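You operate a simulated robot arm through the tools that you are given. There is no shell and no other tool.

You run a simulated robot arm. Do the job below in one go: nothing can be reset, and whatever is moved stays where it is left.

JOB
Measure the Drain jar's Strength with a clean probe and log it.
Fine: rinse the probe before and after, dock it, set the orange slider to the reading and leave the meter on Strength; the jar, the other sliders, the knobs and the white button stay.

It is judged by the outcome, as a careful person would: the job done as asked, and still so three seconds after it is handed in. It fails if anything else is knocked over, pushed out of place, dropped, spilled or broken.

ROBOT AND FRAMES
A 6-joint arm with a two-finger parallel gripper, fixed in place. Base frame: the origin is at the foot of the arm, x ahead of it, y to its left, z up; the work surface is at about z = 0. Units: m, degrees, N and s.
With the tool pointing down near the work surface it reaches from about 0.14 to 0.58 m from the base axis. Its first joint turns from -66.0 to 66.0 degrees. Payload 2.1 kg.
The tool frame sits at the grasp point between the pads (the TCP): z along the fingers, y along the line on which they close. The tips reach 0.03 m beyond it. The gripper opens to 0.094 m. The fingers are 0.028 m wide and 0.01 m thick; the gripper's body (0.05 by 0.096 m) begins 0.055 m behind the TCP.
Orientation is told as [roll, pitch, yaw] about the base's x, y, z axes, in that order, counted from this pose: with the fingers straight down and closing along the base's y, the tool's x points along the base's -x, its y along +y and its z along -z.

CONTROLS
- The arm moves only by the tool drive_tool. Its argument "targets" is one flat list of numbers, 7 for each row, row after row: the finger opening in m, from 0 to 0.094, then the shift along the base's x, y, z in m, then the turn, a rotation vector about the base's x, y, z in degrees. In form: [gripper, tx, ty, tz, rx, ry, rz, gripper, tx, ty, tz, rx, ry, rz, ...]. A call has 1 to 20 rows; each row is the pose to reach, as a shift and turn from the pose commanded when the call began. A row lasts 0.2 s, in which the tool goes at most 0.05 m and 8.6 degrees; a call with a longer step from one row to the next is refused whole, and so is a gripper value outside its range. A pose out of reach is approached as far as the arm can. The call stops where the force on the tool passes 70 N (or 10 N more than at its start, if that is more) or the arm is blocked; 0.2 s more then pass. Each finger travels about 0.072 m/s and halts on what it meets, pressing with about 31 N; the grip force reading is that of the motor and also rises with nothing between the fingers. The clock runs only during rows and for 0.2 s after the last one: add rows that repeat a pose to give the fingers time. It gives the time, the measured TCP pose, the force on the tool (base axes), the opening and the grip force at its end, in the units of the frame above (readings bear some noise), with the torque about the TCP (base axes, N m) and any sound that the robot's microphone picked up, and new pictures: "show" is both (left out), scene, wrist or none.
- Cameras (640 x 400 px; columns grow to the right, rows downward): "scene" is fixed at [0.0716, -0.3923, 0.4765]; the picture's right is [0.56, -0.83, 0.00], its down [-0.55, -0.37, -0.75] and it looks along [0.63, 0.42, -0.66] (base axes); focal length 214 px, centre (320, 200). "wrist" rides on the gripper at [0.076, 0.014, -0.102] in the tool frame; the picture's right is [-0.18, 0.98, 0.00], its down [-0.75, -0.14, -0.64] and it looks along [-0.63, -0.12, 0.77] (tool axes); focal length 243 px, centre (320, 200). There is no depth. A picture from a camera that has moved, and an enlarged one, comes with that camera's place and axes in the base frame and with its lens.
- enlarge(camera, box): a new picture of the part [left, top, right, bottom] of that camera's present view, enlarged. The clock stands still meanwhile.
- hand_in(): hands the job in; it is judged then, once.

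Nothing tells you positions but the pictures and the camera data. Unless the task says otherwise, let go and move clear before handing in.

The tools are called after "Call:" by a JSON object that holds its "api" and its "payload". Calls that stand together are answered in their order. drive_tool: Moves the arm, as the interface text tells. Its arguments: {"type":"object","properties":{"targets":{"type":"array","items":{"type":"number"}},"show":{"type":"string","enum":["both","scene","wrist","none"]}},"required":["targets"]} The other tools are called the same way: enlarge (camera, box) takes an enlarged picture of a part of a camera's view; hand_in () hands the job in.

At the start:

```text
time_s: 0.0
tcp_pos: [0.3338, -0.0492, 0.346]
orientation: [0.1, 0.0, 0.0]
ft_force: [1.2, 0.4, 0.5]
ft_torque: [0.0, 0.02, 0.0]
grip_width: 0.0937
grasp_force: 0.2
```

scene: 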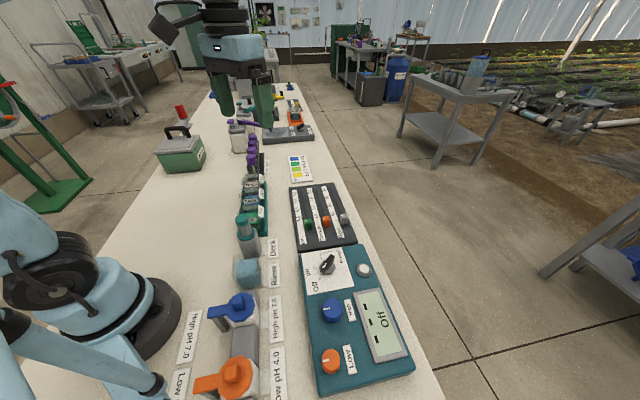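
wrist: 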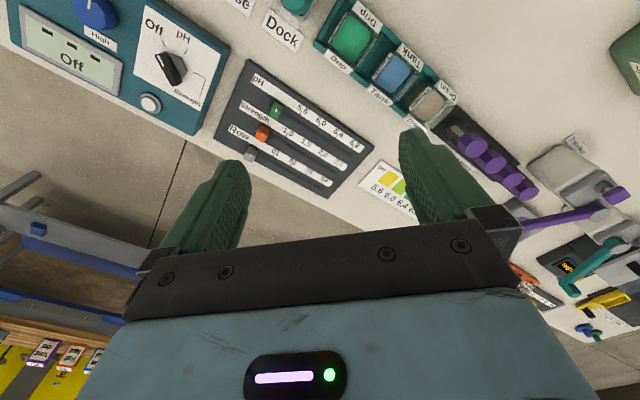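

I see a bench with a meter (teal, lower right of the scene picture), a slider board, a row of jars, a dock with a probe and a rinse cup. I'll enlarge the pictures first to identify the parts.

Call:
{"api": "enlarge", "payload": {"camera": "scene", "box": [220, 170, 380, 270]}}

Call:
{"api": "enlarge", "payload": {"camera": "scene", "box": [180, 240, 420, 400]}}

Call:
{"api": "enlarge", "payload": {"camera": "scene", "box": [210, 80, 340, 180]}}

Call:
{"api": "enlarge", "payload": {"camera": "wrist", "box": [0, 0, 320, 200]}}

Call:
{"api": "enlarge", "payload": {"camera": "wrist", "box": [320, 0, 640, 200]}}

```text
4.00 times, centred on (300, 220) of scene
camera zoom: at [0.0716, -0.3923, 0.4765], right [0.56, -0.83, 0.0], down [-0.55, -0.37, -0.75], along [0.63, 0.42, -0.66], focal length 858 px, centre (400, 120)
```

zoom: 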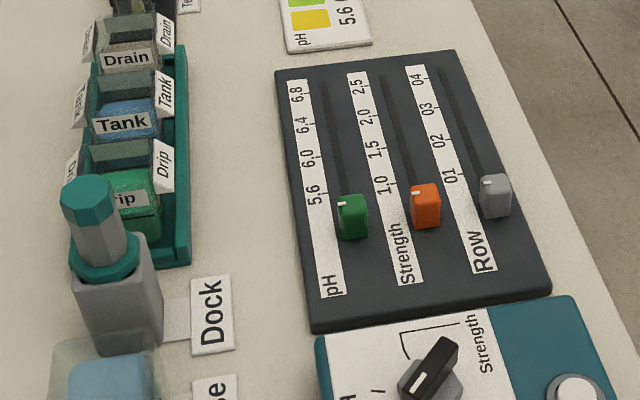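

```text
2.50 times, centred on (300, 320) of scene
camera zoom: at [0.0716, -0.3923, 0.4765], right [0.56, -0.83, 0.0], down [-0.55, -0.37, -0.75], along [0.63, 0.42, -0.66], focal length 536 px, centre (370, -100)
```

zoom: 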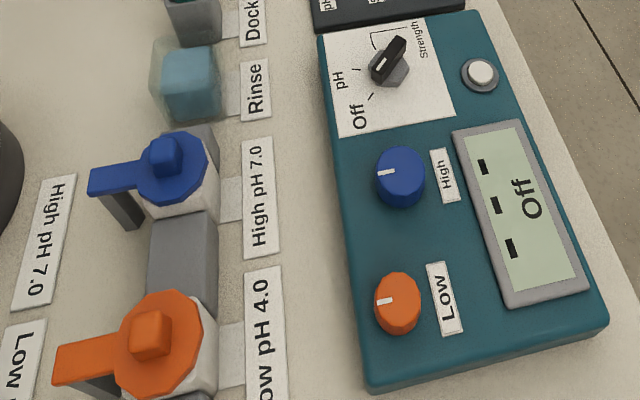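

```text
4.00 times, centred on (275, 130) of scene
camera zoom: at [0.0716, -0.3923, 0.4765], right [0.56, -0.83, 0.0], down [-0.55, -0.37, -0.75], along [0.63, 0.42, -0.66], focal length 858 px, centre (500, 480)
```

zoom: 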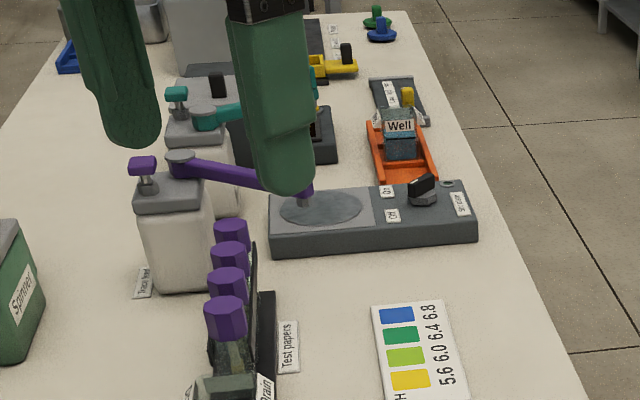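

```text
2.00 times, centred on (160, 100) of wrist
camera zoom: at [0.2582, -0.0344, 0.4473], right [0.18, 0.98, 0.0], down [0.75, -0.14, 0.64], along [0.63, -0.12, -0.77], focal length 485 px, centre (640, 400)
```

zoom: 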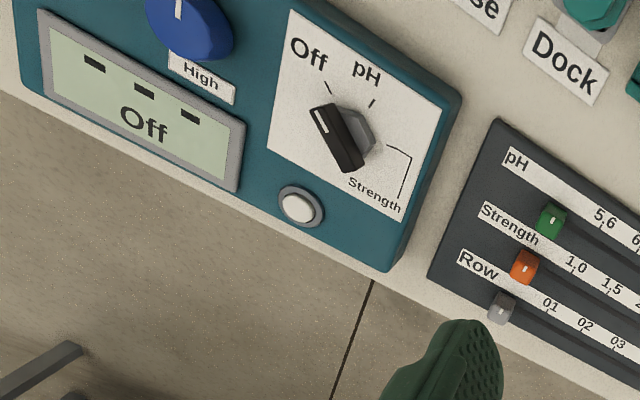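

```text
2.00 times, centred on (480, 100) of wrist
camera zoom: at [0.2582, -0.0344, 0.4473], right [0.18, 0.98, 0.0], down [0.75, -0.14, 0.64], along [0.63, -0.12, -0.77], focal length 485 px, centre (0, 400)
```

zoom: 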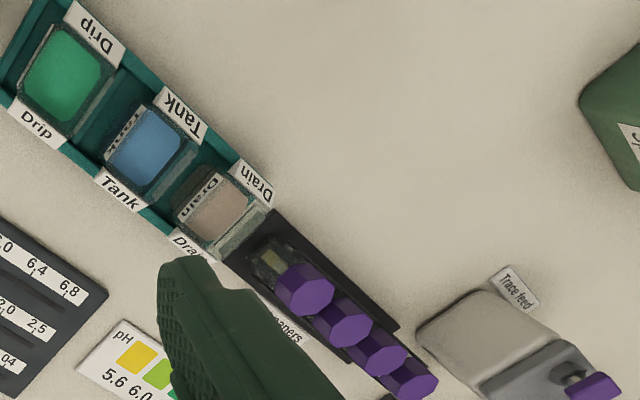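

The selector knob sits near (0.30, -0.26), the dock with the probe near (0.26, -0.06) and the Drain jar near (0.43, 0.12), with the row of stations running at about 45° in the base frame. I'll move up and back with a 45° turn for a better look.

Call:
{"api": "drive_tool", "payload": {"targets": [0.09, -0.022, -0.015, 0.006, 0, 0, 7.5, 0.09, -0.044, -0.03, 0.012, 0, 0, 15, 0.09, -0.066, -0.045, 0.018, 0, 0, 22.5, 0.09, -0.088, -0.06, 0.024, 0, 0, 30, 0.09, -0.11, -0.075, 0.03, 0, 0, 37.5, 0.09, -0.13, -0.09, 0.035, 0, 0, 45, 0.09, -0.13, -0.09, 0.035, 0, 0, 45]}}

```text
time_s: 1.6
tcp_pos: [0.2049, -0.1373, 0.3809]
orientation: [0.0, 0.0, 45.1]
ft_force: [-0.5, 0.2, -0.2]
ft_torque: [-0.01, 0.0, -0.01]
grip_width: 0.09
grasp_force: 0.0
camera wrist: at [0.1407, -0.1819, 0.4822], right [-0.57, 0.82, 0.0], down [0.63, 0.43, 0.64], along [0.53, 0.36, -0.77], focal length 243 px, centre (320, 200)
```

scene: 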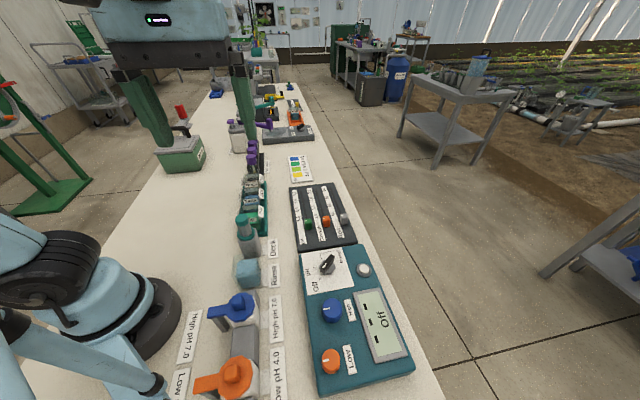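
wrist: 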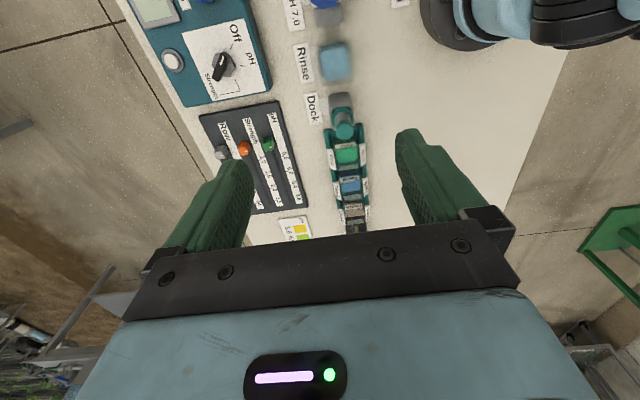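

Call:
{"api": "enlarge", "payload": {"camera": "wrist", "box": [270, 20, 430, 120]}}

Call:
{"api": "enlarge", "payload": {"camera": "wrist", "box": [280, 80, 440, 240]}}

Call:
{"api": "enlarge", "payload": {"camera": "wrist", "box": [140, 0, 300, 100]}}

Call:
{"api": "enlarge", "payload": {"camera": "scene", "box": [220, 140, 300, 190]}}

Call:
{"api": "enlarge", "payload": {"camera": "scene", "box": [220, 200, 300, 290]}}

```text
4.00 times, centred on (350, 70) of wrist
camera zoom: at [0.1407, -0.1819, 0.4822], right [-0.57, 0.82, 0.0], down [0.63, 0.43, 0.64], along [0.53, 0.36, -0.77], focal length 970 px, centre (200, 720)
```

zoom: 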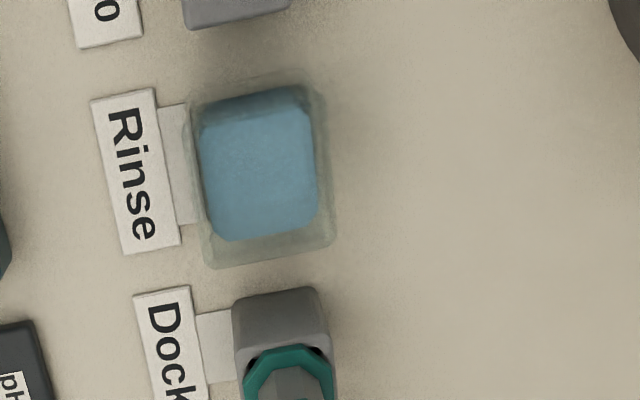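

```text
2.50 times, centred on (360, 160) of wrist
camera zoom: at [0.1407, -0.1819, 0.4822], right [-0.57, 0.82, 0.0], down [0.63, 0.43, 0.64], along [0.53, 0.36, -0.77], focal length 606 px, centre (220, 300)
```

zoom: 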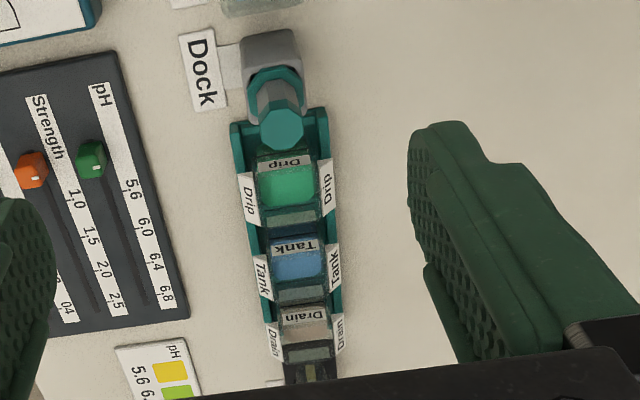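

```text
4.00 times, centred on (220, 50) of wrist
camera zoom: at [0.1407, -0.1819, 0.4822], right [-0.57, 0.82, 0.0], down [0.63, 0.43, 0.64], along [0.53, 0.36, -0.77], focal length 970 px, centre (720, 800)
```

zoom: 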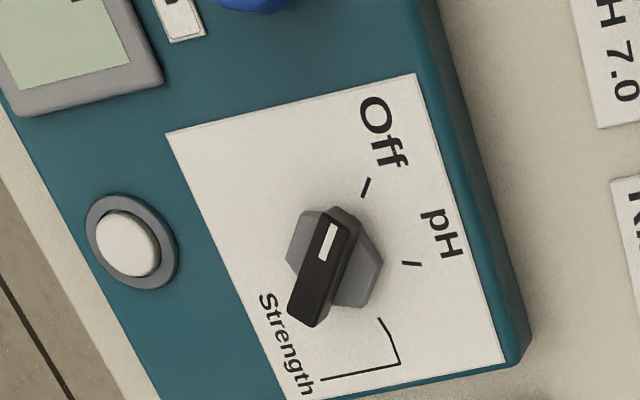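

```text
8.00 times, centred on (260, 165) of scene
camera zoom: at [0.0716, -0.3923, 0.4765], right [0.56, -0.83, 0.0], down [-0.55, -0.37, -0.75], along [0.63, 0.42, -0.66], focal length 1716 px, centre (800, 480)
```

zoom: 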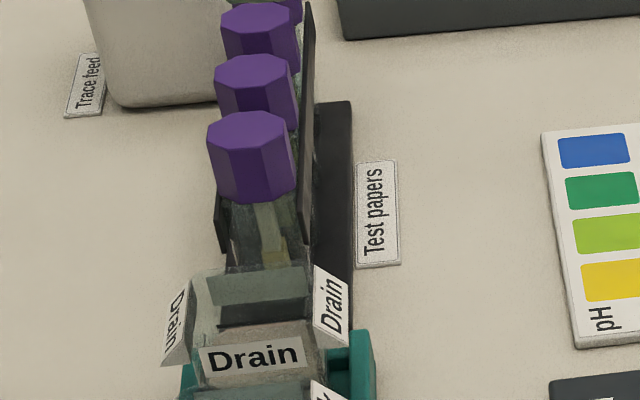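

```text
4.44 times, centred on (260, 245) of scene
camera zoom: at [0.0716, -0.3923, 0.4765], right [0.56, -0.83, 0.0], down [-0.55, -0.37, -0.75], along [0.63, 0.42, -0.66], focal length 953 px, centre (587, 0)
```

zoom: 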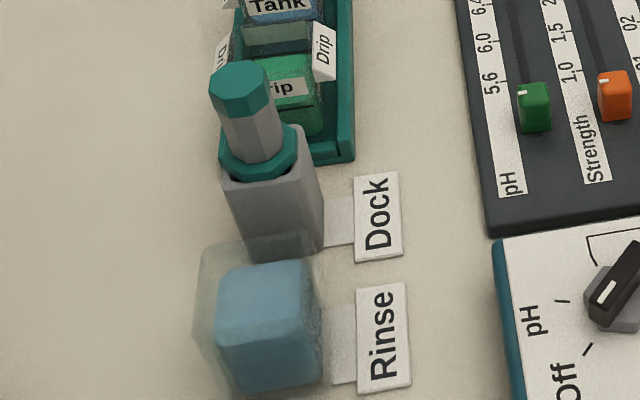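

The probe stands in the dock at about (0.251, -0.060), with its cap top near z = 0.13. The selector points at Off, and Strength is about 120° clockwise from there. I'll look closer at a few details before touching anything.

Call:
{"api": "enlarge", "payload": {"camera": "scene", "box": [225, 205, 275, 260]}}

Call:
{"api": "enlarge", "payload": {"camera": "scene", "box": [230, 170, 280, 215]}}

Call:
{"api": "enlarge", "payload": {"camera": "wrist", "box": [320, 85, 380, 145]}}

Call:
{"api": "enlarge", "payload": {"camera": "wrist", "box": [325, 140, 385, 240]}}

Call:
{"api": "enlarge", "payload": {"camera": "scene", "box": [295, 240, 375, 300]}}

```text
7.27 times, centred on (250, 232) of scene
camera zoom: at [0.0716, -0.3923, 0.4765], right [0.56, -0.83, 0.0], down [-0.55, -0.37, -0.75], along [0.63, 0.42, -0.66], focal length 1560 px, centre (829, -36)
```

zoom: 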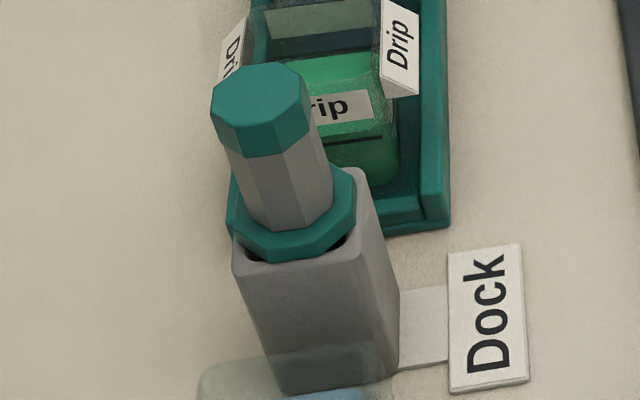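

```text
8.89 times, centred on (255, 192) of scene
camera zoom: at [0.0716, -0.3923, 0.4765], right [0.56, -0.83, 0.0], down [-0.55, -0.37, -0.75], along [0.63, 0.42, -0.66], focal length 1906 px, centre (898, 267)
```

zoom: 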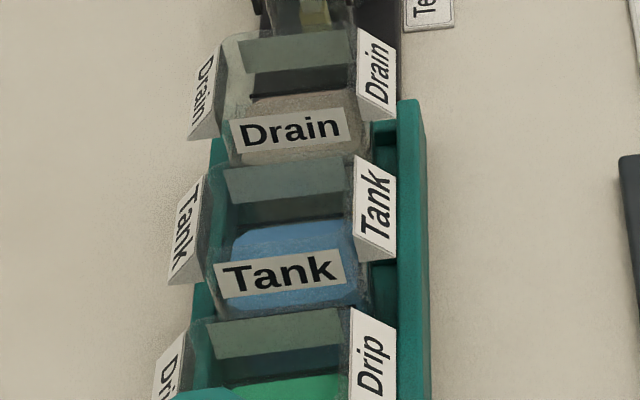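

```text
6.67 times, centred on (350, 115) of wrist
camera zoom: at [0.1407, -0.1819, 0.4822], right [-0.57, 0.82, 0.0], down [0.63, 0.43, 0.64], along [0.53, 0.36, -0.77], focal length 1618 px, centre (120, 767)
```

zoom: 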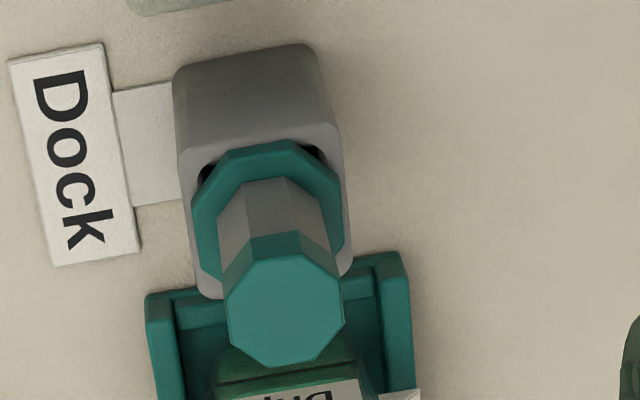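

```text
4.00 times, centred on (355, 190) of wrist
camera zoom: at [0.1407, -0.1819, 0.4822], right [-0.57, 0.82, 0.0], down [0.63, 0.43, 0.64], along [0.53, 0.36, -0.77], focal length 970 px, centre (180, 240)
```

zoom: 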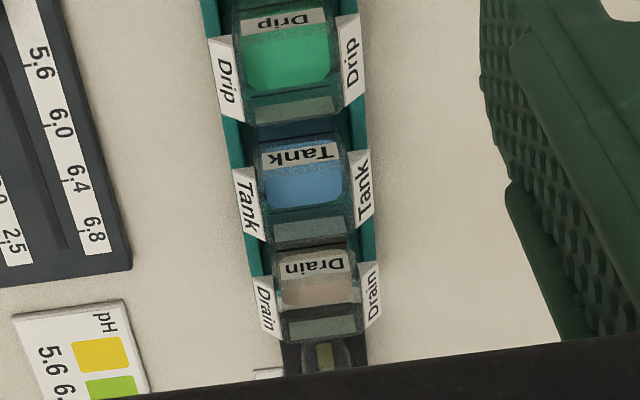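

```text
6.67 times, centred on (335, 270) of scene
camera zoom: at [0.0716, -0.3923, 0.4765], right [0.56, -0.83, 0.0], down [-0.55, -0.37, -0.75], along [0.63, 0.42, -0.66], focal length 1430 px, centre (220, -267)
```

zoom: 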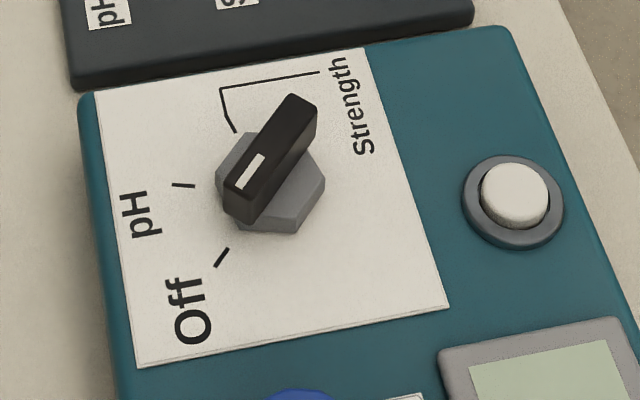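

The probe has a teal octagonal cap, a grey shaft and a collar seated on the dock. Next I'll set the selector: I move over it at (0.296, -0.262) with the fingers closing along y, so they straddle the pointer bar.

Call:
{"api": "drive_tool", "payload": {"targets": [0.085, 0.0115, -0.0156, -0.025, 0, 0, -5.6, 0.08, 0.023, -0.0312, -0.05, 0, 0, -11.2, 0.075, 0.0345, -0.0468, -0.075, 0, 0, -16.9, 0.07, 0.046, -0.0624, -0.1, 0, 0, -22.5, 0.065, 0.0575, -0.078, -0.125, 0, 0, -28.1, 0.06, 0.069, -0.0936, -0.15, 0, 0, -33.7, 0.055, 0.0805, -0.1092, -0.175, 0, 0, -39.4, 0.05, 0.092, -0.1245, -0.2, 0, 0, -45, 0.05, 0.092, -0.1245, -0.2, 0, 0, -45]}}

```text
time_s: 3.6
tcp_pos: [0.2945, -0.2647, 0.1791]
orientation: [0.0, 0.0, -0.1]
ft_force: [-0.4, 0.7, -0.6]
ft_torque: [0.0, 0.0, 0.01]
grip_width: 0.0502
grasp_force: 0.0
camera wrist: at [0.2197, -0.2498, 0.2808], right [0.19, 0.98, 0.0], down [0.75, -0.14, 0.64], along [0.63, -0.12, -0.77], focal length 243 px, centre (320, 200)
```

scene: 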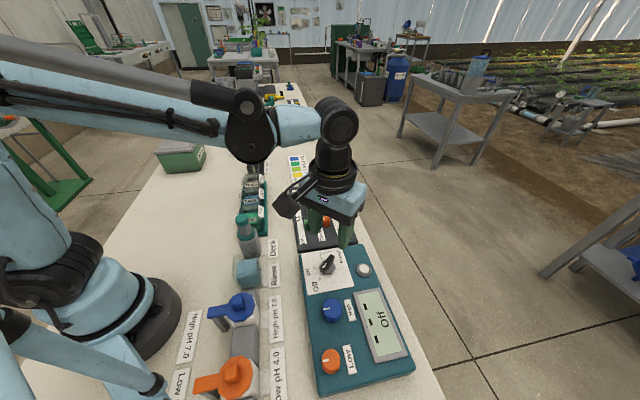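
wrist: 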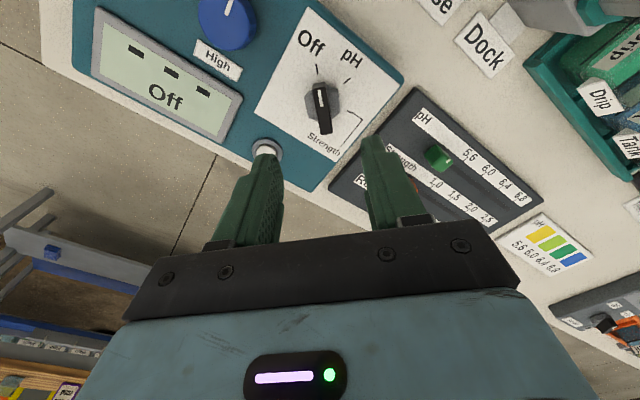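

Call:
{"api": "enlarge", "payload": {"camera": "wrist", "box": [280, 60, 376, 160]}}

Call:
{"api": "enlarge", "payload": {"camera": "scene", "box": [270, 180, 400, 290]}}

```text
4.00 times, centred on (328, 110) of wrist
camera zoom: at [0.2197, -0.2498, 0.2808], right [0.19, 0.98, 0.0], down [0.75, -0.14, 0.64], along [0.63, -0.12, -0.77], focal length 970 px, centre (288, 560)
```

zoom: 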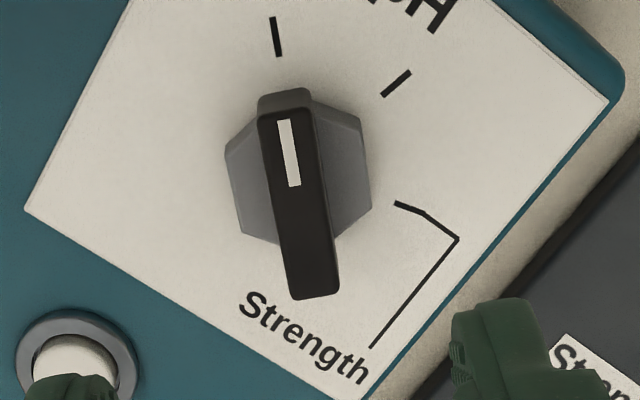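

```text
3.64 times, centred on (335, 235) of scene
camera zoom: at [0.0716, -0.3923, 0.4765], right [0.56, -0.83, 0.0], down [-0.55, -0.37, -0.75], along [0.63, 0.42, -0.66], focal length 780 px, centre (266, 73)
```

zoom: 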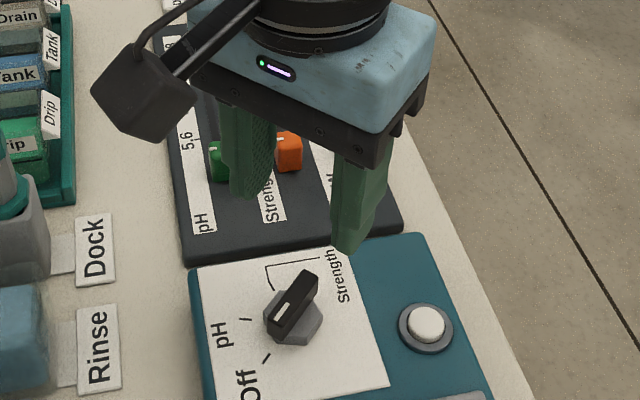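

The pointer bar sits at about (0.2985, -0.262) with its top near z = 0.06. The tick marks are at 180°, 120° and 60°, so Strength is exactly -120° away. I'll centre on the bar, come down with the fingers on either side and then close.

Call:
{"api": "drive_tool", "payload": {"targets": [0.05, 0.0028, 0.0018, -0.025, 0, 0, 0.5, 0.045, 0.0028, 0.0018, -0.05, 0, 0, 1, 0.04, 0.0028, 0.0018, -0.075, 0, 0, 1, 0.04, 0.0028, 0.0018, -0.09, 0, 0, 1, 0.04, 0.0028, 0.0018, -0.098, 0, 0, 1, 0.04, 0.0028, 0.0018, -0.098, 0, 0, 1]}}

```text
time_s: 5.0
tcp_pos: [0.2999, -0.2626, 0.0815]
orientation: [0.0, 0.0, 1.0]
ft_force: [0.6, 0.3, -0.2]
ft_torque: [-0.01, 0.01, -0.03]
grip_width: 0.04
grasp_force: 0.1
camera wrist: at [0.2227, -0.2489, 0.1834], right [0.17, 0.99, 0.0], down [0.76, -0.13, 0.64], along [0.63, -0.11, -0.77], focal length 243 px, centre (320, 200)
```

scene: 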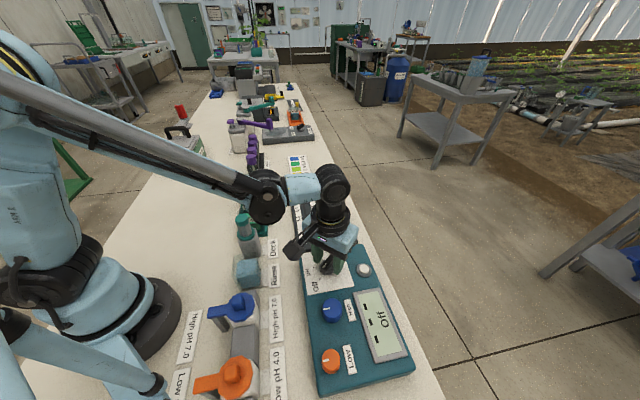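
wrist: 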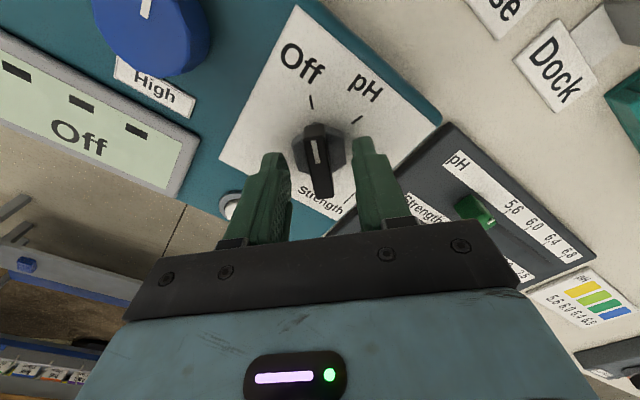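

Call:
{"api": "enlarge", "payload": {"camera": "wrist", "box": [240, 90, 400, 210]}}

Call:
{"api": "enlarge", "payload": {"camera": "scene", "box": [280, 210, 390, 300]}}

```text
3.33 times, centred on (320, 150) of wrist
camera zoom: at [0.2227, -0.2489, 0.1834], right [0.17, 0.99, 0.0], down [0.76, -0.13, 0.64], along [0.63, -0.11, -0.77], focal length 809 px, centre (320, 367)
```

zoom: 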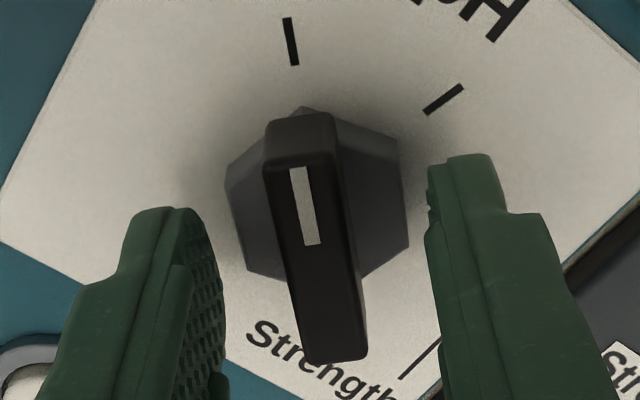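

```text
4.44 times, centred on (335, 255) of scene
camera zoom: at [0.0716, -0.3923, 0.4765], right [0.56, -0.83, 0.0], down [-0.55, -0.37, -0.75], along [0.63, 0.42, -0.66], focal length 953 px, centre (253, -44)
```

zoom: 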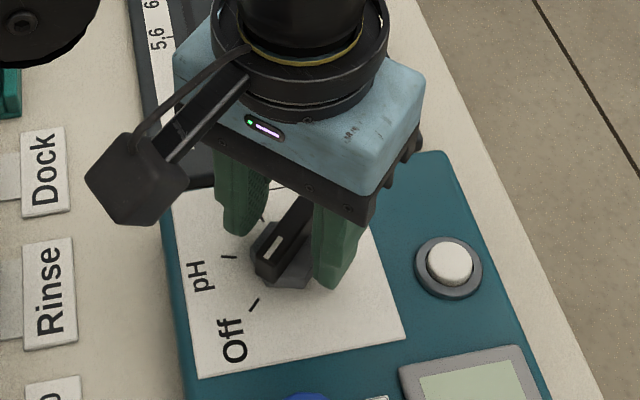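

The fingers straddle the bar evenly. I'll close on it now.

Call:
{"api": "drive_tool", "payload": {"targets": [0.02, 0, 0, 0, 0, 0, 0, 0.0, 0, 0, 0, 0, 0, 0, 0.0, 0, 0, 0, 0, 0, 0, 0.0, 0, 0, 0, 0, 0, 0], "show": "wrist"}}

```text
time_s: 6.0
tcp_pos: [0.3002, -0.2617, 0.0825]
orientation: [0.0, 0.0, 0.9]
ft_force: [-0.7, 5.8, 17.4]
ft_torque: [0.08, 0.2, -0.76]
grip_width: 0.0118
grasp_force: 45.0
camera wrist: at [0.2227, -0.2487, 0.1841], right [0.17, 0.99, 0.0], down [0.76, -0.13, 0.64], along [0.63, -0.11, -0.77], focal length 243 px, centre (320, 200)
```

wrist: 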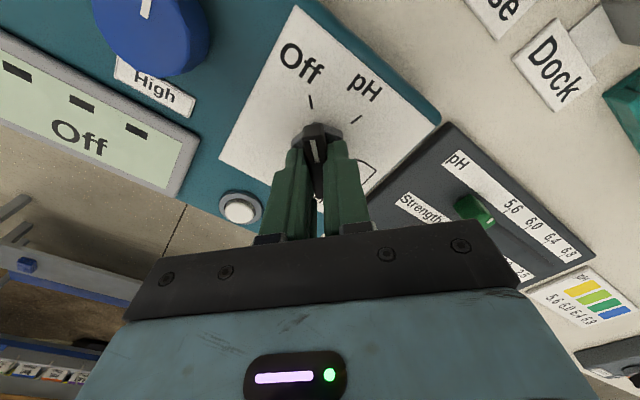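

The bar is gripped at 0.0118 m. I'll turn clockwise -60° first and check.

Call:
{"api": "drive_tool", "payload": {"targets": [0.0, 0, 0, 0.001, 0, 0, -6, 0.0, 0, 0, 0.001, 0, 0, -13, 0.0, 0, 0, 0.001, 0, 0, -20, 0.0, 0, 0, 0.001, 0, 0, -27, 0.0, 0, 0, 0.001, 0, 0, -34, 0.0, 0, 0, 0.001, 0, 0, -41, 0.0, 0, 0, 0.001, 0, 0, -48, 0.0, 0, 0, 0.001, 0, 0, -54, 0.0, 0, 0, 0.001, 0, 0, -60]}}

```text
time_s: 8.0
tcp_pos: [0.2982, -0.2634, 0.0846]
orientation: [-0.3, -0.2, -59.2]
ft_force: [-9.1, -29.1, -25.8]
ft_torque: [0.13, 0.09, 0.01]
grip_width: 0.0118
grasp_force: 45.0
camera wrist: at [0.2718, -0.1898, 0.1852], right [0.94, 0.34, -0.01], down [0.27, -0.72, 0.65], along [0.22, -0.61, -0.76], focal length 243 px, centre (320, 200)
```

scene: 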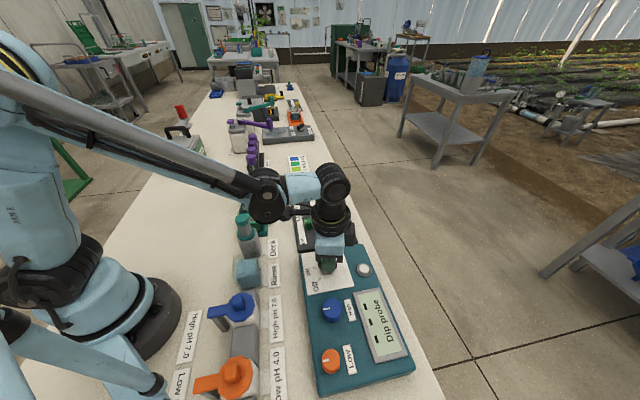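
wrist: 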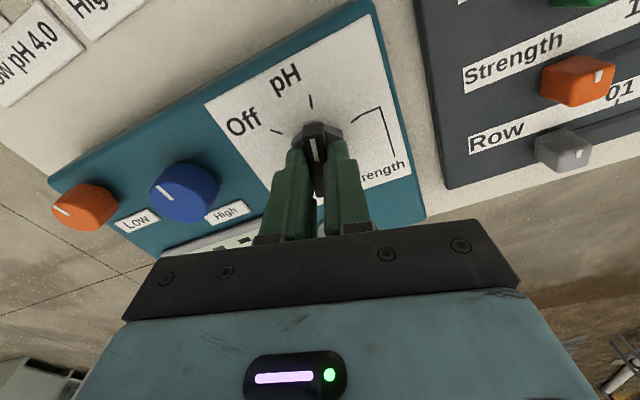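

The display now reads "Dip probe", so the knob is at pH. There is some side force, so I'll ease the centre a little and turn the remaining -60°.

Call:
{"api": "drive_tool", "payload": {"targets": [0.0, -0.0005, -0.001, -0.0008, 0, 0, 0, 0.0, -0.0005, -0.0015, -0.0015, 0, 0, -6, 0.0, -0.0005, -0.0015, -0.0015, 0, 0, -13, 0.0, -0.0005, -0.0015, -0.0015, 0, 0, -20, 0.0, -0.0005, -0.0015, -0.0015, 0, 0, -27, 0.0, -0.0005, -0.0015, -0.0015, 0, 0, -34, 0.0, -0.0005, -0.0015, -0.0015, 0, 0, -41, 0.0, -0.0005, -0.0015, -0.0015, 0, 0, -48, 0.0, -0.0005, -0.0015, -0.0015, 0, 0, -54, 0.0, -0.0005, -0.0015, -0.0015, 0, 0, -60]}}

```text
time_s: 10.2
tcp_pos: [0.2964, -0.2621, 0.083]
orientation: [-0.5, -0.2, -119.2]
ft_force: [-37.6, 2.4, 36.5]
ft_torque: [-0.21, -0.15, -0.03]
grip_width: 0.0115
grasp_force: 45.1
camera wrist: at [0.3471, -0.2032, 0.1833], right [0.77, -0.64, -0.01], down [-0.48, -0.59, 0.65], along [-0.42, -0.49, -0.76], focal length 243 px, centre (320, 200)
```

scene: 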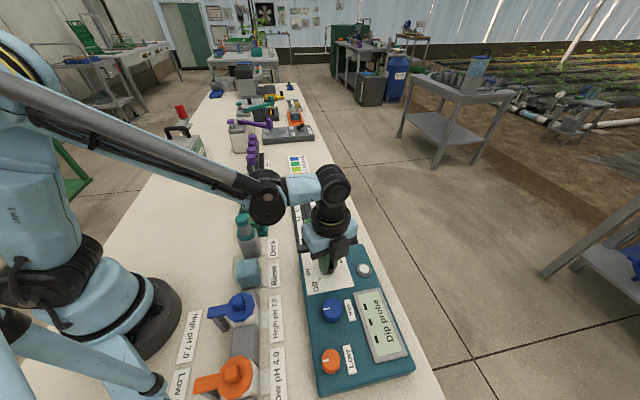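
wrist: 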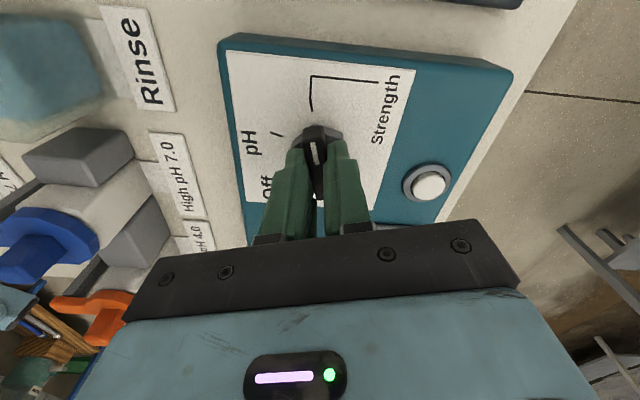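

Call:
{"api": "enlarge", "payload": {"camera": "scene", "box": [340, 280, 420, 370]}}

Call:
{"api": "enlarge", "payload": {"camera": "wrist", "box": [240, 60, 400, 180]}}

```text
4.44 times, centred on (380, 325) of scene
camera zoom: at [0.0715, -0.3922, 0.4767], right [0.56, -0.83, 0.0], down [-0.55, -0.37, -0.75], along [0.63, 0.42, -0.66], focal length 953 px, centre (53, -356)
```

zoom: 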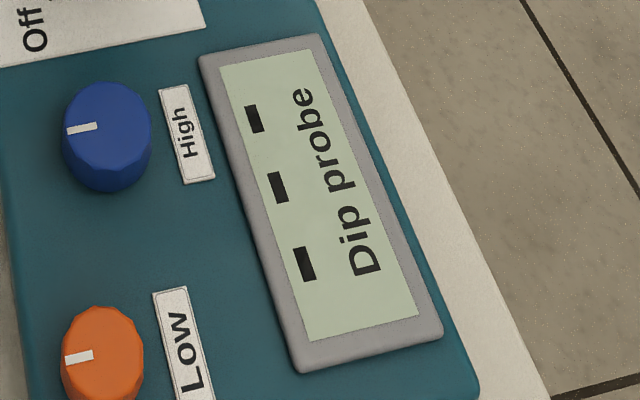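

```text
3.33 times, centred on (320, 120) of wrist
camera zoom: at [0.3471, -0.2032, 0.1833], right [0.77, -0.64, -0.01], down [-0.48, -0.59, 0.65], along [-0.42, -0.49, -0.76], focal length 809 px, centre (320, 467)
```

zoom: 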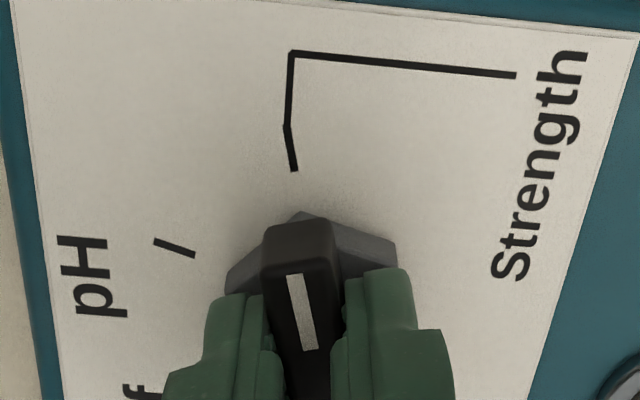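

The pointer lines up with the Strength tick. I'll relieve the side force, open the fingers and rise straight up.

Call:
{"api": "drive_tool", "payload": {"targets": [0.0, -0.001, 0, 0.0008, 0, 0, 0, 0.01, -0.0015, 0, 0.0012, 0, 0, 0, 0.03, -0.0015, 0, 0.0012, 0, 0, 0, 0.045, -0.0015, 0, 0.0012, 0, 0, 0, 0.045, -0.0015, 0, 0.0012, 0, 0, 0, 0.045, -0.0015, 0, 0.02, 0, 0, 0, 0.045, -0.0015, 0, 0.06, 0, 0, 0, 0.045, -0.0015, 0, 0.1, 0, 0, 0, 0.045, -0.0015, 0, 0.14, 0, 0, 0]}}

```text
time_s: 12.2
tcp_pos: [0.2968, -0.2638, 0.2238]
orientation: [0.1, 0.0, -119.1]
ft_force: [-0.1, 0.3, 0.3]
ft_torque: [0.01, 0.01, 0.02]
grip_width: 0.0448
grasp_force: 0.0
camera wrist: at [0.345, -0.2035, 0.3259], right [0.77, -0.64, 0.0], down [-0.49, -0.59, 0.64], along [-0.41, -0.49, -0.77], focal length 243 px, centre (320, 200)
```

scene: 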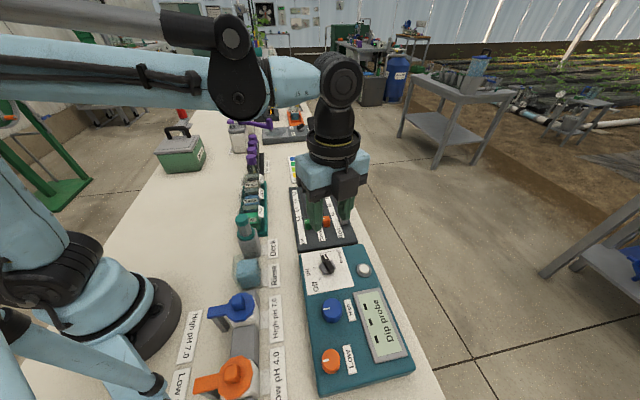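
wrist: 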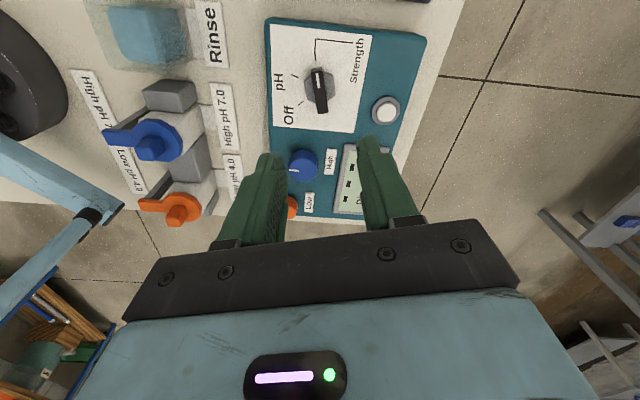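

The pointer is at Strength. Now I'll unwind the wrist to yaw 45° and go over the dock at (0.249, -0.062).

Call:
{"api": "drive_tool", "payload": {"targets": [0.05, -0.0024, 0.0101, 0.0015, 0, 0, 8.2, 0.05, -0.0047, 0.0201, 0.003, 0, 0, 16.4, 0.05, -0.0071, 0.0302, 0.0045, 0, 0, 24.6, 0.05, -0.0094, 0.0403, 0.006, 0, 0, 32.8, 0.055, -0.0118, 0.0504, 0.0075, 0, 0, 41, 0.055, -0.0141, 0.0604, 0.009, 0, 0, 49.2, 0.06, -0.0165, 0.0705, 0.0105, 0, 0, 57.4, 0.06, -0.0188, 0.0806, 0.012, 0, 0, 65.6, 0.06, -0.0212, 0.0906, 0.0135, 0, 0, 73.8, 0.07, -0.0235, 0.1007, 0.015, 0, 0, 82, 0.07, -0.0259, 0.1108, 0.0165, 0, 0, 90.2, 0.07, -0.0282, 0.1208, 0.018, 0, 0, 98.4, 0.07, -0.0306, 0.1309, 0.0195, 0, 0, 106.6, 0.07, -0.0329, 0.141, 0.021, 0, 0, 114.8, 0.07, -0.0353, 0.1511, 0.0225, 0, 0, 123, 0.07, -0.0376, 0.1611, 0.024, 0, 0, 131.2, 0.07, -0.04, 0.1712, 0.0255, 0, 0, 139.4, 0.07, -0.0423, 0.1813, 0.027, 0, 0, 147.6, 0.07, -0.0447, 0.1913, 0.0285, 0, 0, 155.8, 0.07, -0.047, 0.2014, 0.03, 0, 0, 164.1]}}

```text
time_s: 16.4
tcp_pos: [0.2505, -0.0607, 0.2526]
orientation: [0.1, 0.0, 45.4]
ft_force: [-0.6, -0.7, -0.2]
ft_torque: [0.02, 0.01, 0.02]
grip_width: 0.0701
grasp_force: 0.0
camera wrist: at [0.1862, -0.1054, 0.3545], right [-0.57, 0.82, 0.0], down [0.63, 0.44, 0.64], along [0.53, 0.36, -0.77], focal length 243 px, centre (320, 200)
```

scene: 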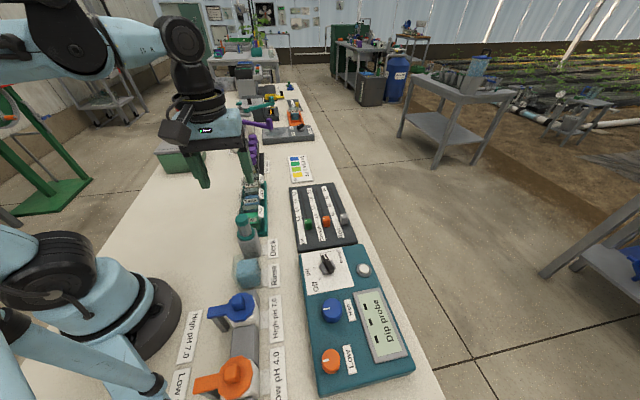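
wrist: 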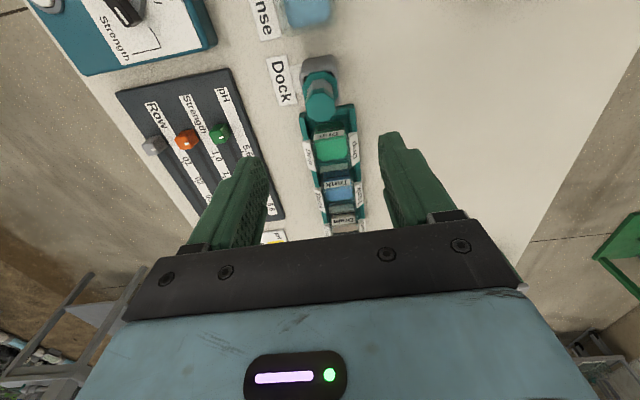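

Call:
{"api": "enlarge", "payload": {"camera": "wrist", "box": [280, 40, 376, 140]}}

Call:
{"api": "enlarge", "payload": {"camera": "wrist", "box": [290, 120, 386, 240]}}

```text
4.00 times, centred on (328, 90) of wrist
camera zoom: at [0.1862, -0.1054, 0.3545], right [-0.57, 0.82, 0.0], down [0.63, 0.44, 0.64], along [0.53, 0.36, -0.77], focal length 970 px, centre (288, 640)
```

zoom: 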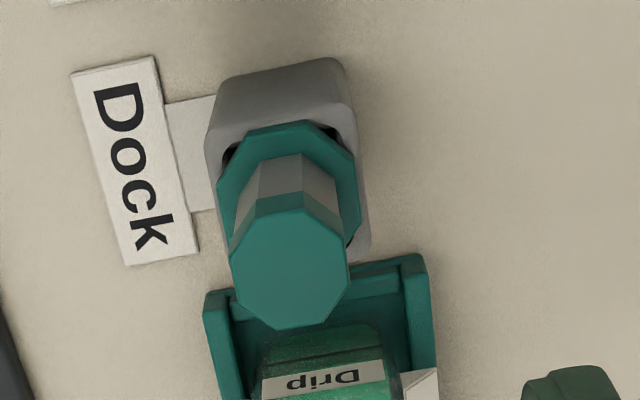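

```text
3.33 times, centred on (338, 180) of wrist
camera zoom: at [0.1862, -0.1054, 0.3545], right [-0.57, 0.82, 0.0], down [0.63, 0.44, 0.64], along [0.53, 0.36, -0.77], focal length 809 px, centre (260, 267)
```

zoom: 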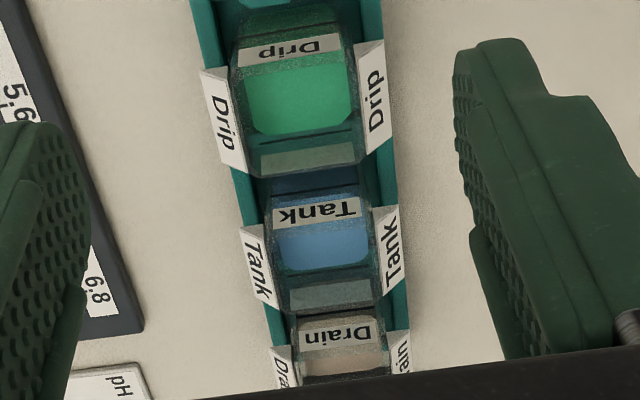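

The TCP line runs right through the cap centre, so the alignment is good. I'll come down to TCP z of about 0.118 with the fingers open around the cap and check before closing.

Call:
{"api": "drive_tool", "payload": {"targets": [0.07, 0, 0, -0.03, 0, 0, -0.4, 0.07, 0, 0, -0.06, 0, 0, -0.4, 0.07, 0, 0, -0.09, 0, 0, -0.4, 0.07, 0, 0, -0.115, 0, 0, -0.4, 0.07, 0, 0, -0.134, 0, 0, -0.4, 0.07, 0, 0, -0.134, 0, 0, -0.4]}}

```text
time_s: 17.8
tcp_pos: [0.2502, -0.0622, 0.1175]
orientation: [0.0, 0.0, 44.7]
ft_force: [0.6, 0.1, 0.7]
ft_torque: [-0.02, -0.01, 0.0]
grip_width: 0.0697
grasp_force: 0.1
camera wrist: at [0.1855, -0.1057, 0.2195], right [-0.56, 0.83, 0.0], down [0.63, 0.43, 0.64], along [0.53, 0.36, -0.77], focal length 243 px, centre (320, 200)
```

scene: 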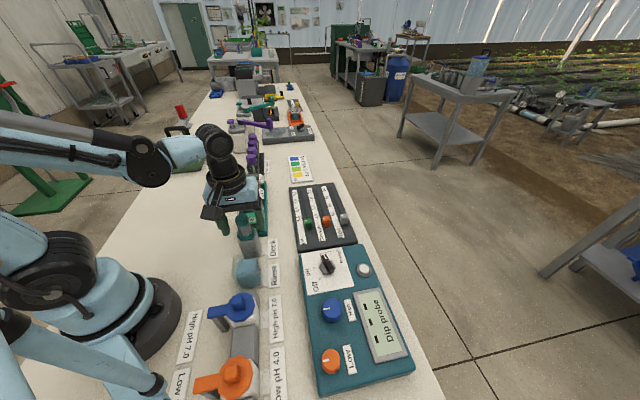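
wrist: 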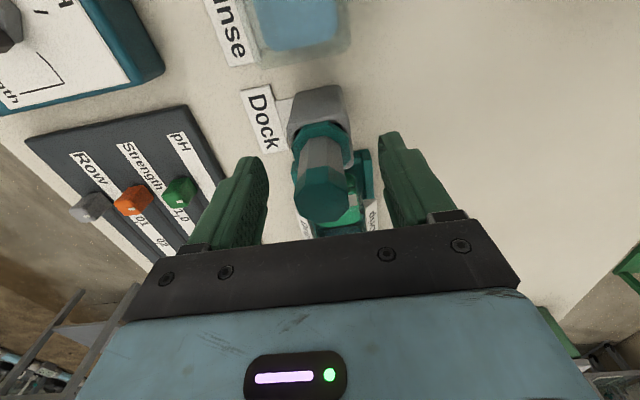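

Call:
{"api": "enlarge", "payload": {"camera": "wrist", "box": [230, 80, 430, 240]}}

Call:
{"api": "enlarge", "payload": {"camera": "scene", "box": [200, 190, 290, 270]}}

```text
2.50 times, centred on (330, 160) of wrist
camera zoom: at [0.1855, -0.1057, 0.2195], right [-0.56, 0.83, 0.0], down [0.63, 0.43, 0.64], along [0.53, 0.36, -0.77], focal length 606 px, centre (295, 300)
```

zoom: 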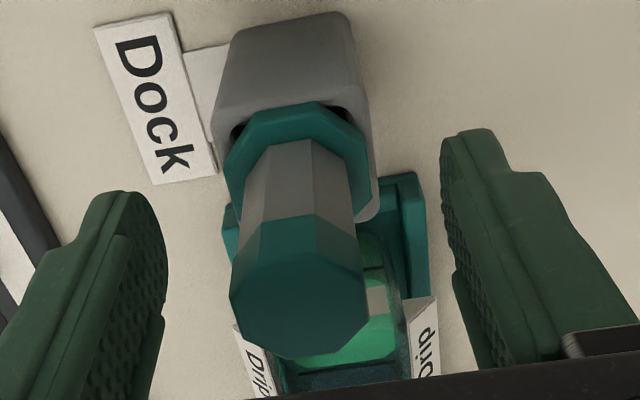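

```text
5.00 times, centred on (245, 230) of scene
camera zoom: at [0.0716, -0.3923, 0.4765], right [0.56, -0.83, 0.0], down [-0.55, -0.37, -0.75], along [0.63, 0.42, -0.66], focal length 1072 px, centre (695, 50)
```

zoom: 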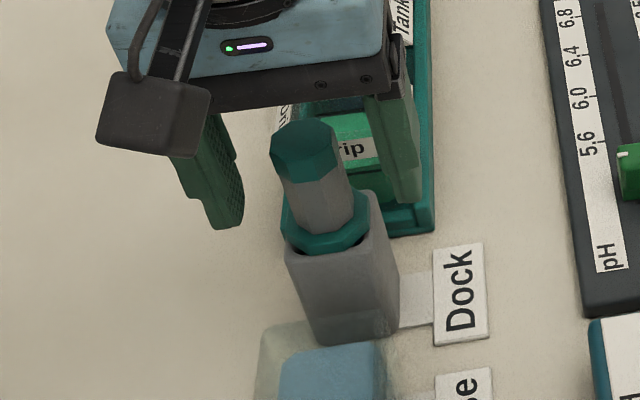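

The cap is centred between the fingers. I'll raise 2.5 mm and close on it.

Call:
{"api": "drive_tool", "payload": {"targets": [0.05, 0, 0, 0.0025, 0, 0, 0, 0.03, 0, 0, 0.0025, 0, 0, 0, 0.015, 0, 0, 0.0025, 0, 0, 0, 0.01, 0, 0, 0.0025, 0, 0, 0, 0.01, 0, 0, 0.0025, 0, 0, 0]}}

```text
time_s: 19.0
tcp_pos: [0.2507, -0.062, 0.1186]
orientation: [0.0, 0.0, 44.7]
ft_force: [0.6, 0.1, 0.7]
ft_torque: [0.02, 0.0, 0.02]
grip_width: 0.0256
grasp_force: 30.6
camera wrist: at [0.1857, -0.1058, 0.2221], right [-0.56, 0.83, 0.0], down [0.63, 0.43, 0.64], along [0.53, 0.36, -0.77], focal length 243 px, centre (320, 200)
```

scene: 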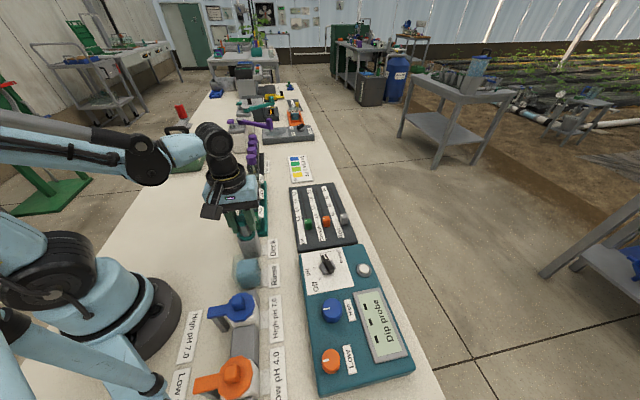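
wrist: 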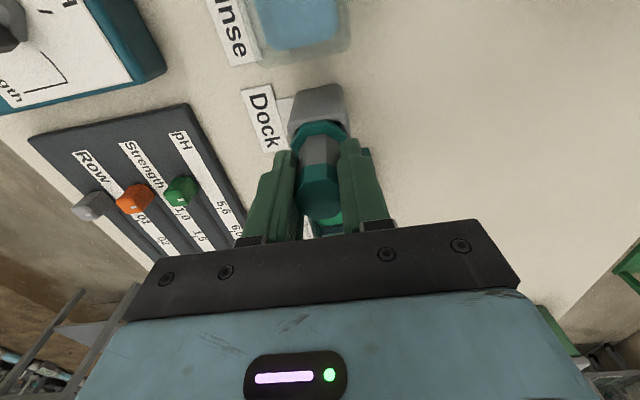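

The probe is gripped at 0.0256 m. I'll lift it straight up out of the dock.

Call:
{"api": "drive_tool", "payload": {"targets": [0.01, 0, 0, 0.01, 0, 0, 0, 0.01, 0, 0, 0.025, 0, 0, 0, 0.01, 0, 0, 0.045, 0, 0, 0, 0.01, 0, 0, 0.065, 0, 0, 0, 0.01, 0, 0, 0.09, 0, 0, 0, 0.01, 0, 0, 0.115, 0, 0, 0, 0.01, 0, 0, 0.13, 0, 0, 0, 0.01, 0, 0, 0.13, 0, 0, 0]}}

```text
time_s: 20.8
tcp_pos: [0.2515, -0.0601, 0.25]
orientation: [0.0, 0.1, 44.8]
ft_force: [0.4, 0.3, -1.2]
ft_torque: [0.01, -0.01, 0.0]
grip_width: 0.0258
grasp_force: 30.3
camera wrist: at [0.1859, -0.1038, 0.3525], right [-0.56, 0.83, 0.0], down [0.63, 0.43, 0.64], along [0.53, 0.36, -0.77], focal length 243 px, centre (320, 200)
```

scene: 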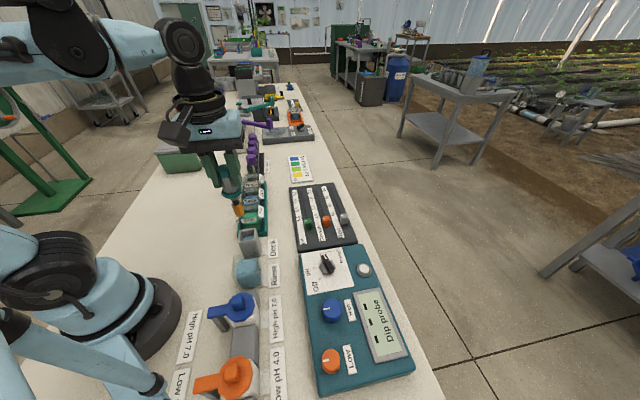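
wrist: 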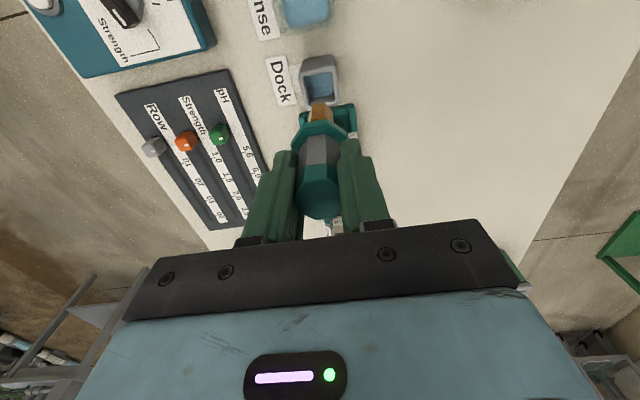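

Call:
{"api": "enlarge", "payload": {"camera": "scene", "box": [195, 140, 285, 230]}}

Call:
{"api": "enlarge", "payload": {"camera": "scene", "box": [220, 215, 300, 290]}}

Call:
{"api": "enlarge", "payload": {"camera": "wrist", "box": [260, 40, 380, 160]}}

```text
4.44 times, centred on (240, 185) of scene
camera zoom: at [0.0717, -0.3923, 0.4765], right [0.56, -0.83, 0.0], down [-0.55, -0.37, -0.75], along [0.63, 0.42, -0.66], focal length 953 px, centre (676, 267)
```

zoom: 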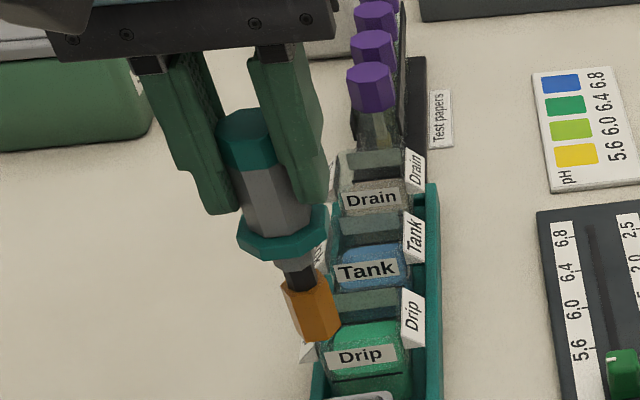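

```text
5.33 times, centred on (260, 252) of scene
camera zoom: at [0.0717, -0.3923, 0.4765], right [0.56, -0.83, 0.0], down [-0.55, -0.37, -0.75], along [0.63, 0.42, -0.66], focal length 1144 px, centre (640, -80)
```

zoom: 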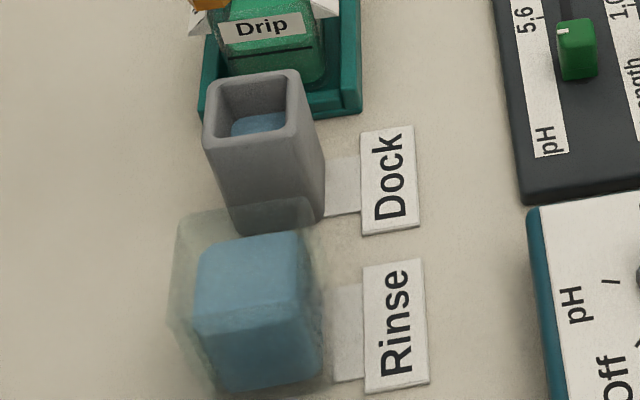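

```text
3.33 times, centred on (320, 100) of wrist
camera zoom: at [0.1859, -0.1038, 0.3525], right [-0.56, 0.83, 0.0], down [0.63, 0.43, 0.64], along [0.53, 0.36, -0.77], focal length 809 px, centre (320, 533)
```

zoom: 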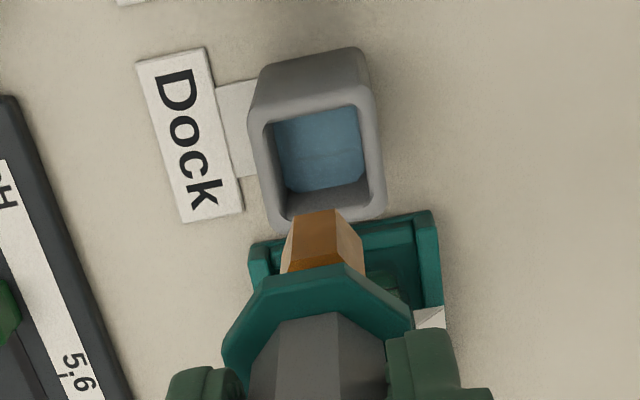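

The probe is out, with an amber-coloured tip on a dark neck about 0.11 m below the TCP. I'll carry it over the rinse cup at about (0.191, -0.119).

Call:
{"api": "drive_tool", "payload": {"targets": [0.01, -0.0146, -0.0142, 0, 0, 0, 0, 0.01, -0.0293, -0.0284, 0, 0, 0, 0, 0.01, -0.0439, -0.0425, 0, 0, 0, 0, 0.01, -0.0585, -0.0567, 0, 0, 0, 0, 0.01, -0.0585, -0.0567, 0, 0, 0, 0]}}

```text
time_s: 22.0
tcp_pos: [0.1915, -0.1198, 0.2497]
orientation: [0.1, 0.0, 44.6]
ft_force: [-0.9, 0.6, -1.2]
ft_torque: [0.02, 0.01, -0.01]
grip_width: 0.0258
grasp_force: 31.1
camera wrist: at [0.1274, -0.1624, 0.3519], right [-0.56, 0.83, 0.0], down [0.63, 0.43, 0.64], along [0.53, 0.36, -0.77], focal length 243 px, centre (320, 200)
```

scene: 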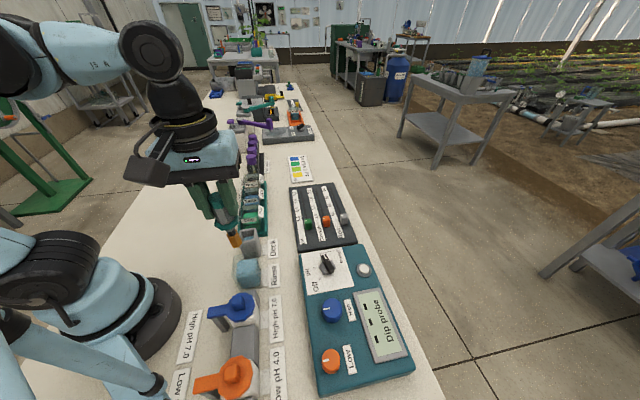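
wrist: 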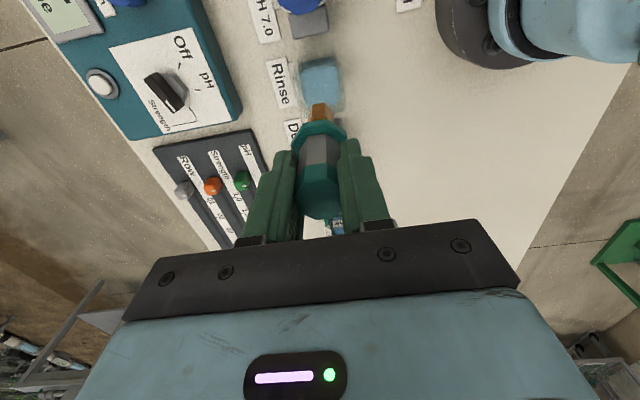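

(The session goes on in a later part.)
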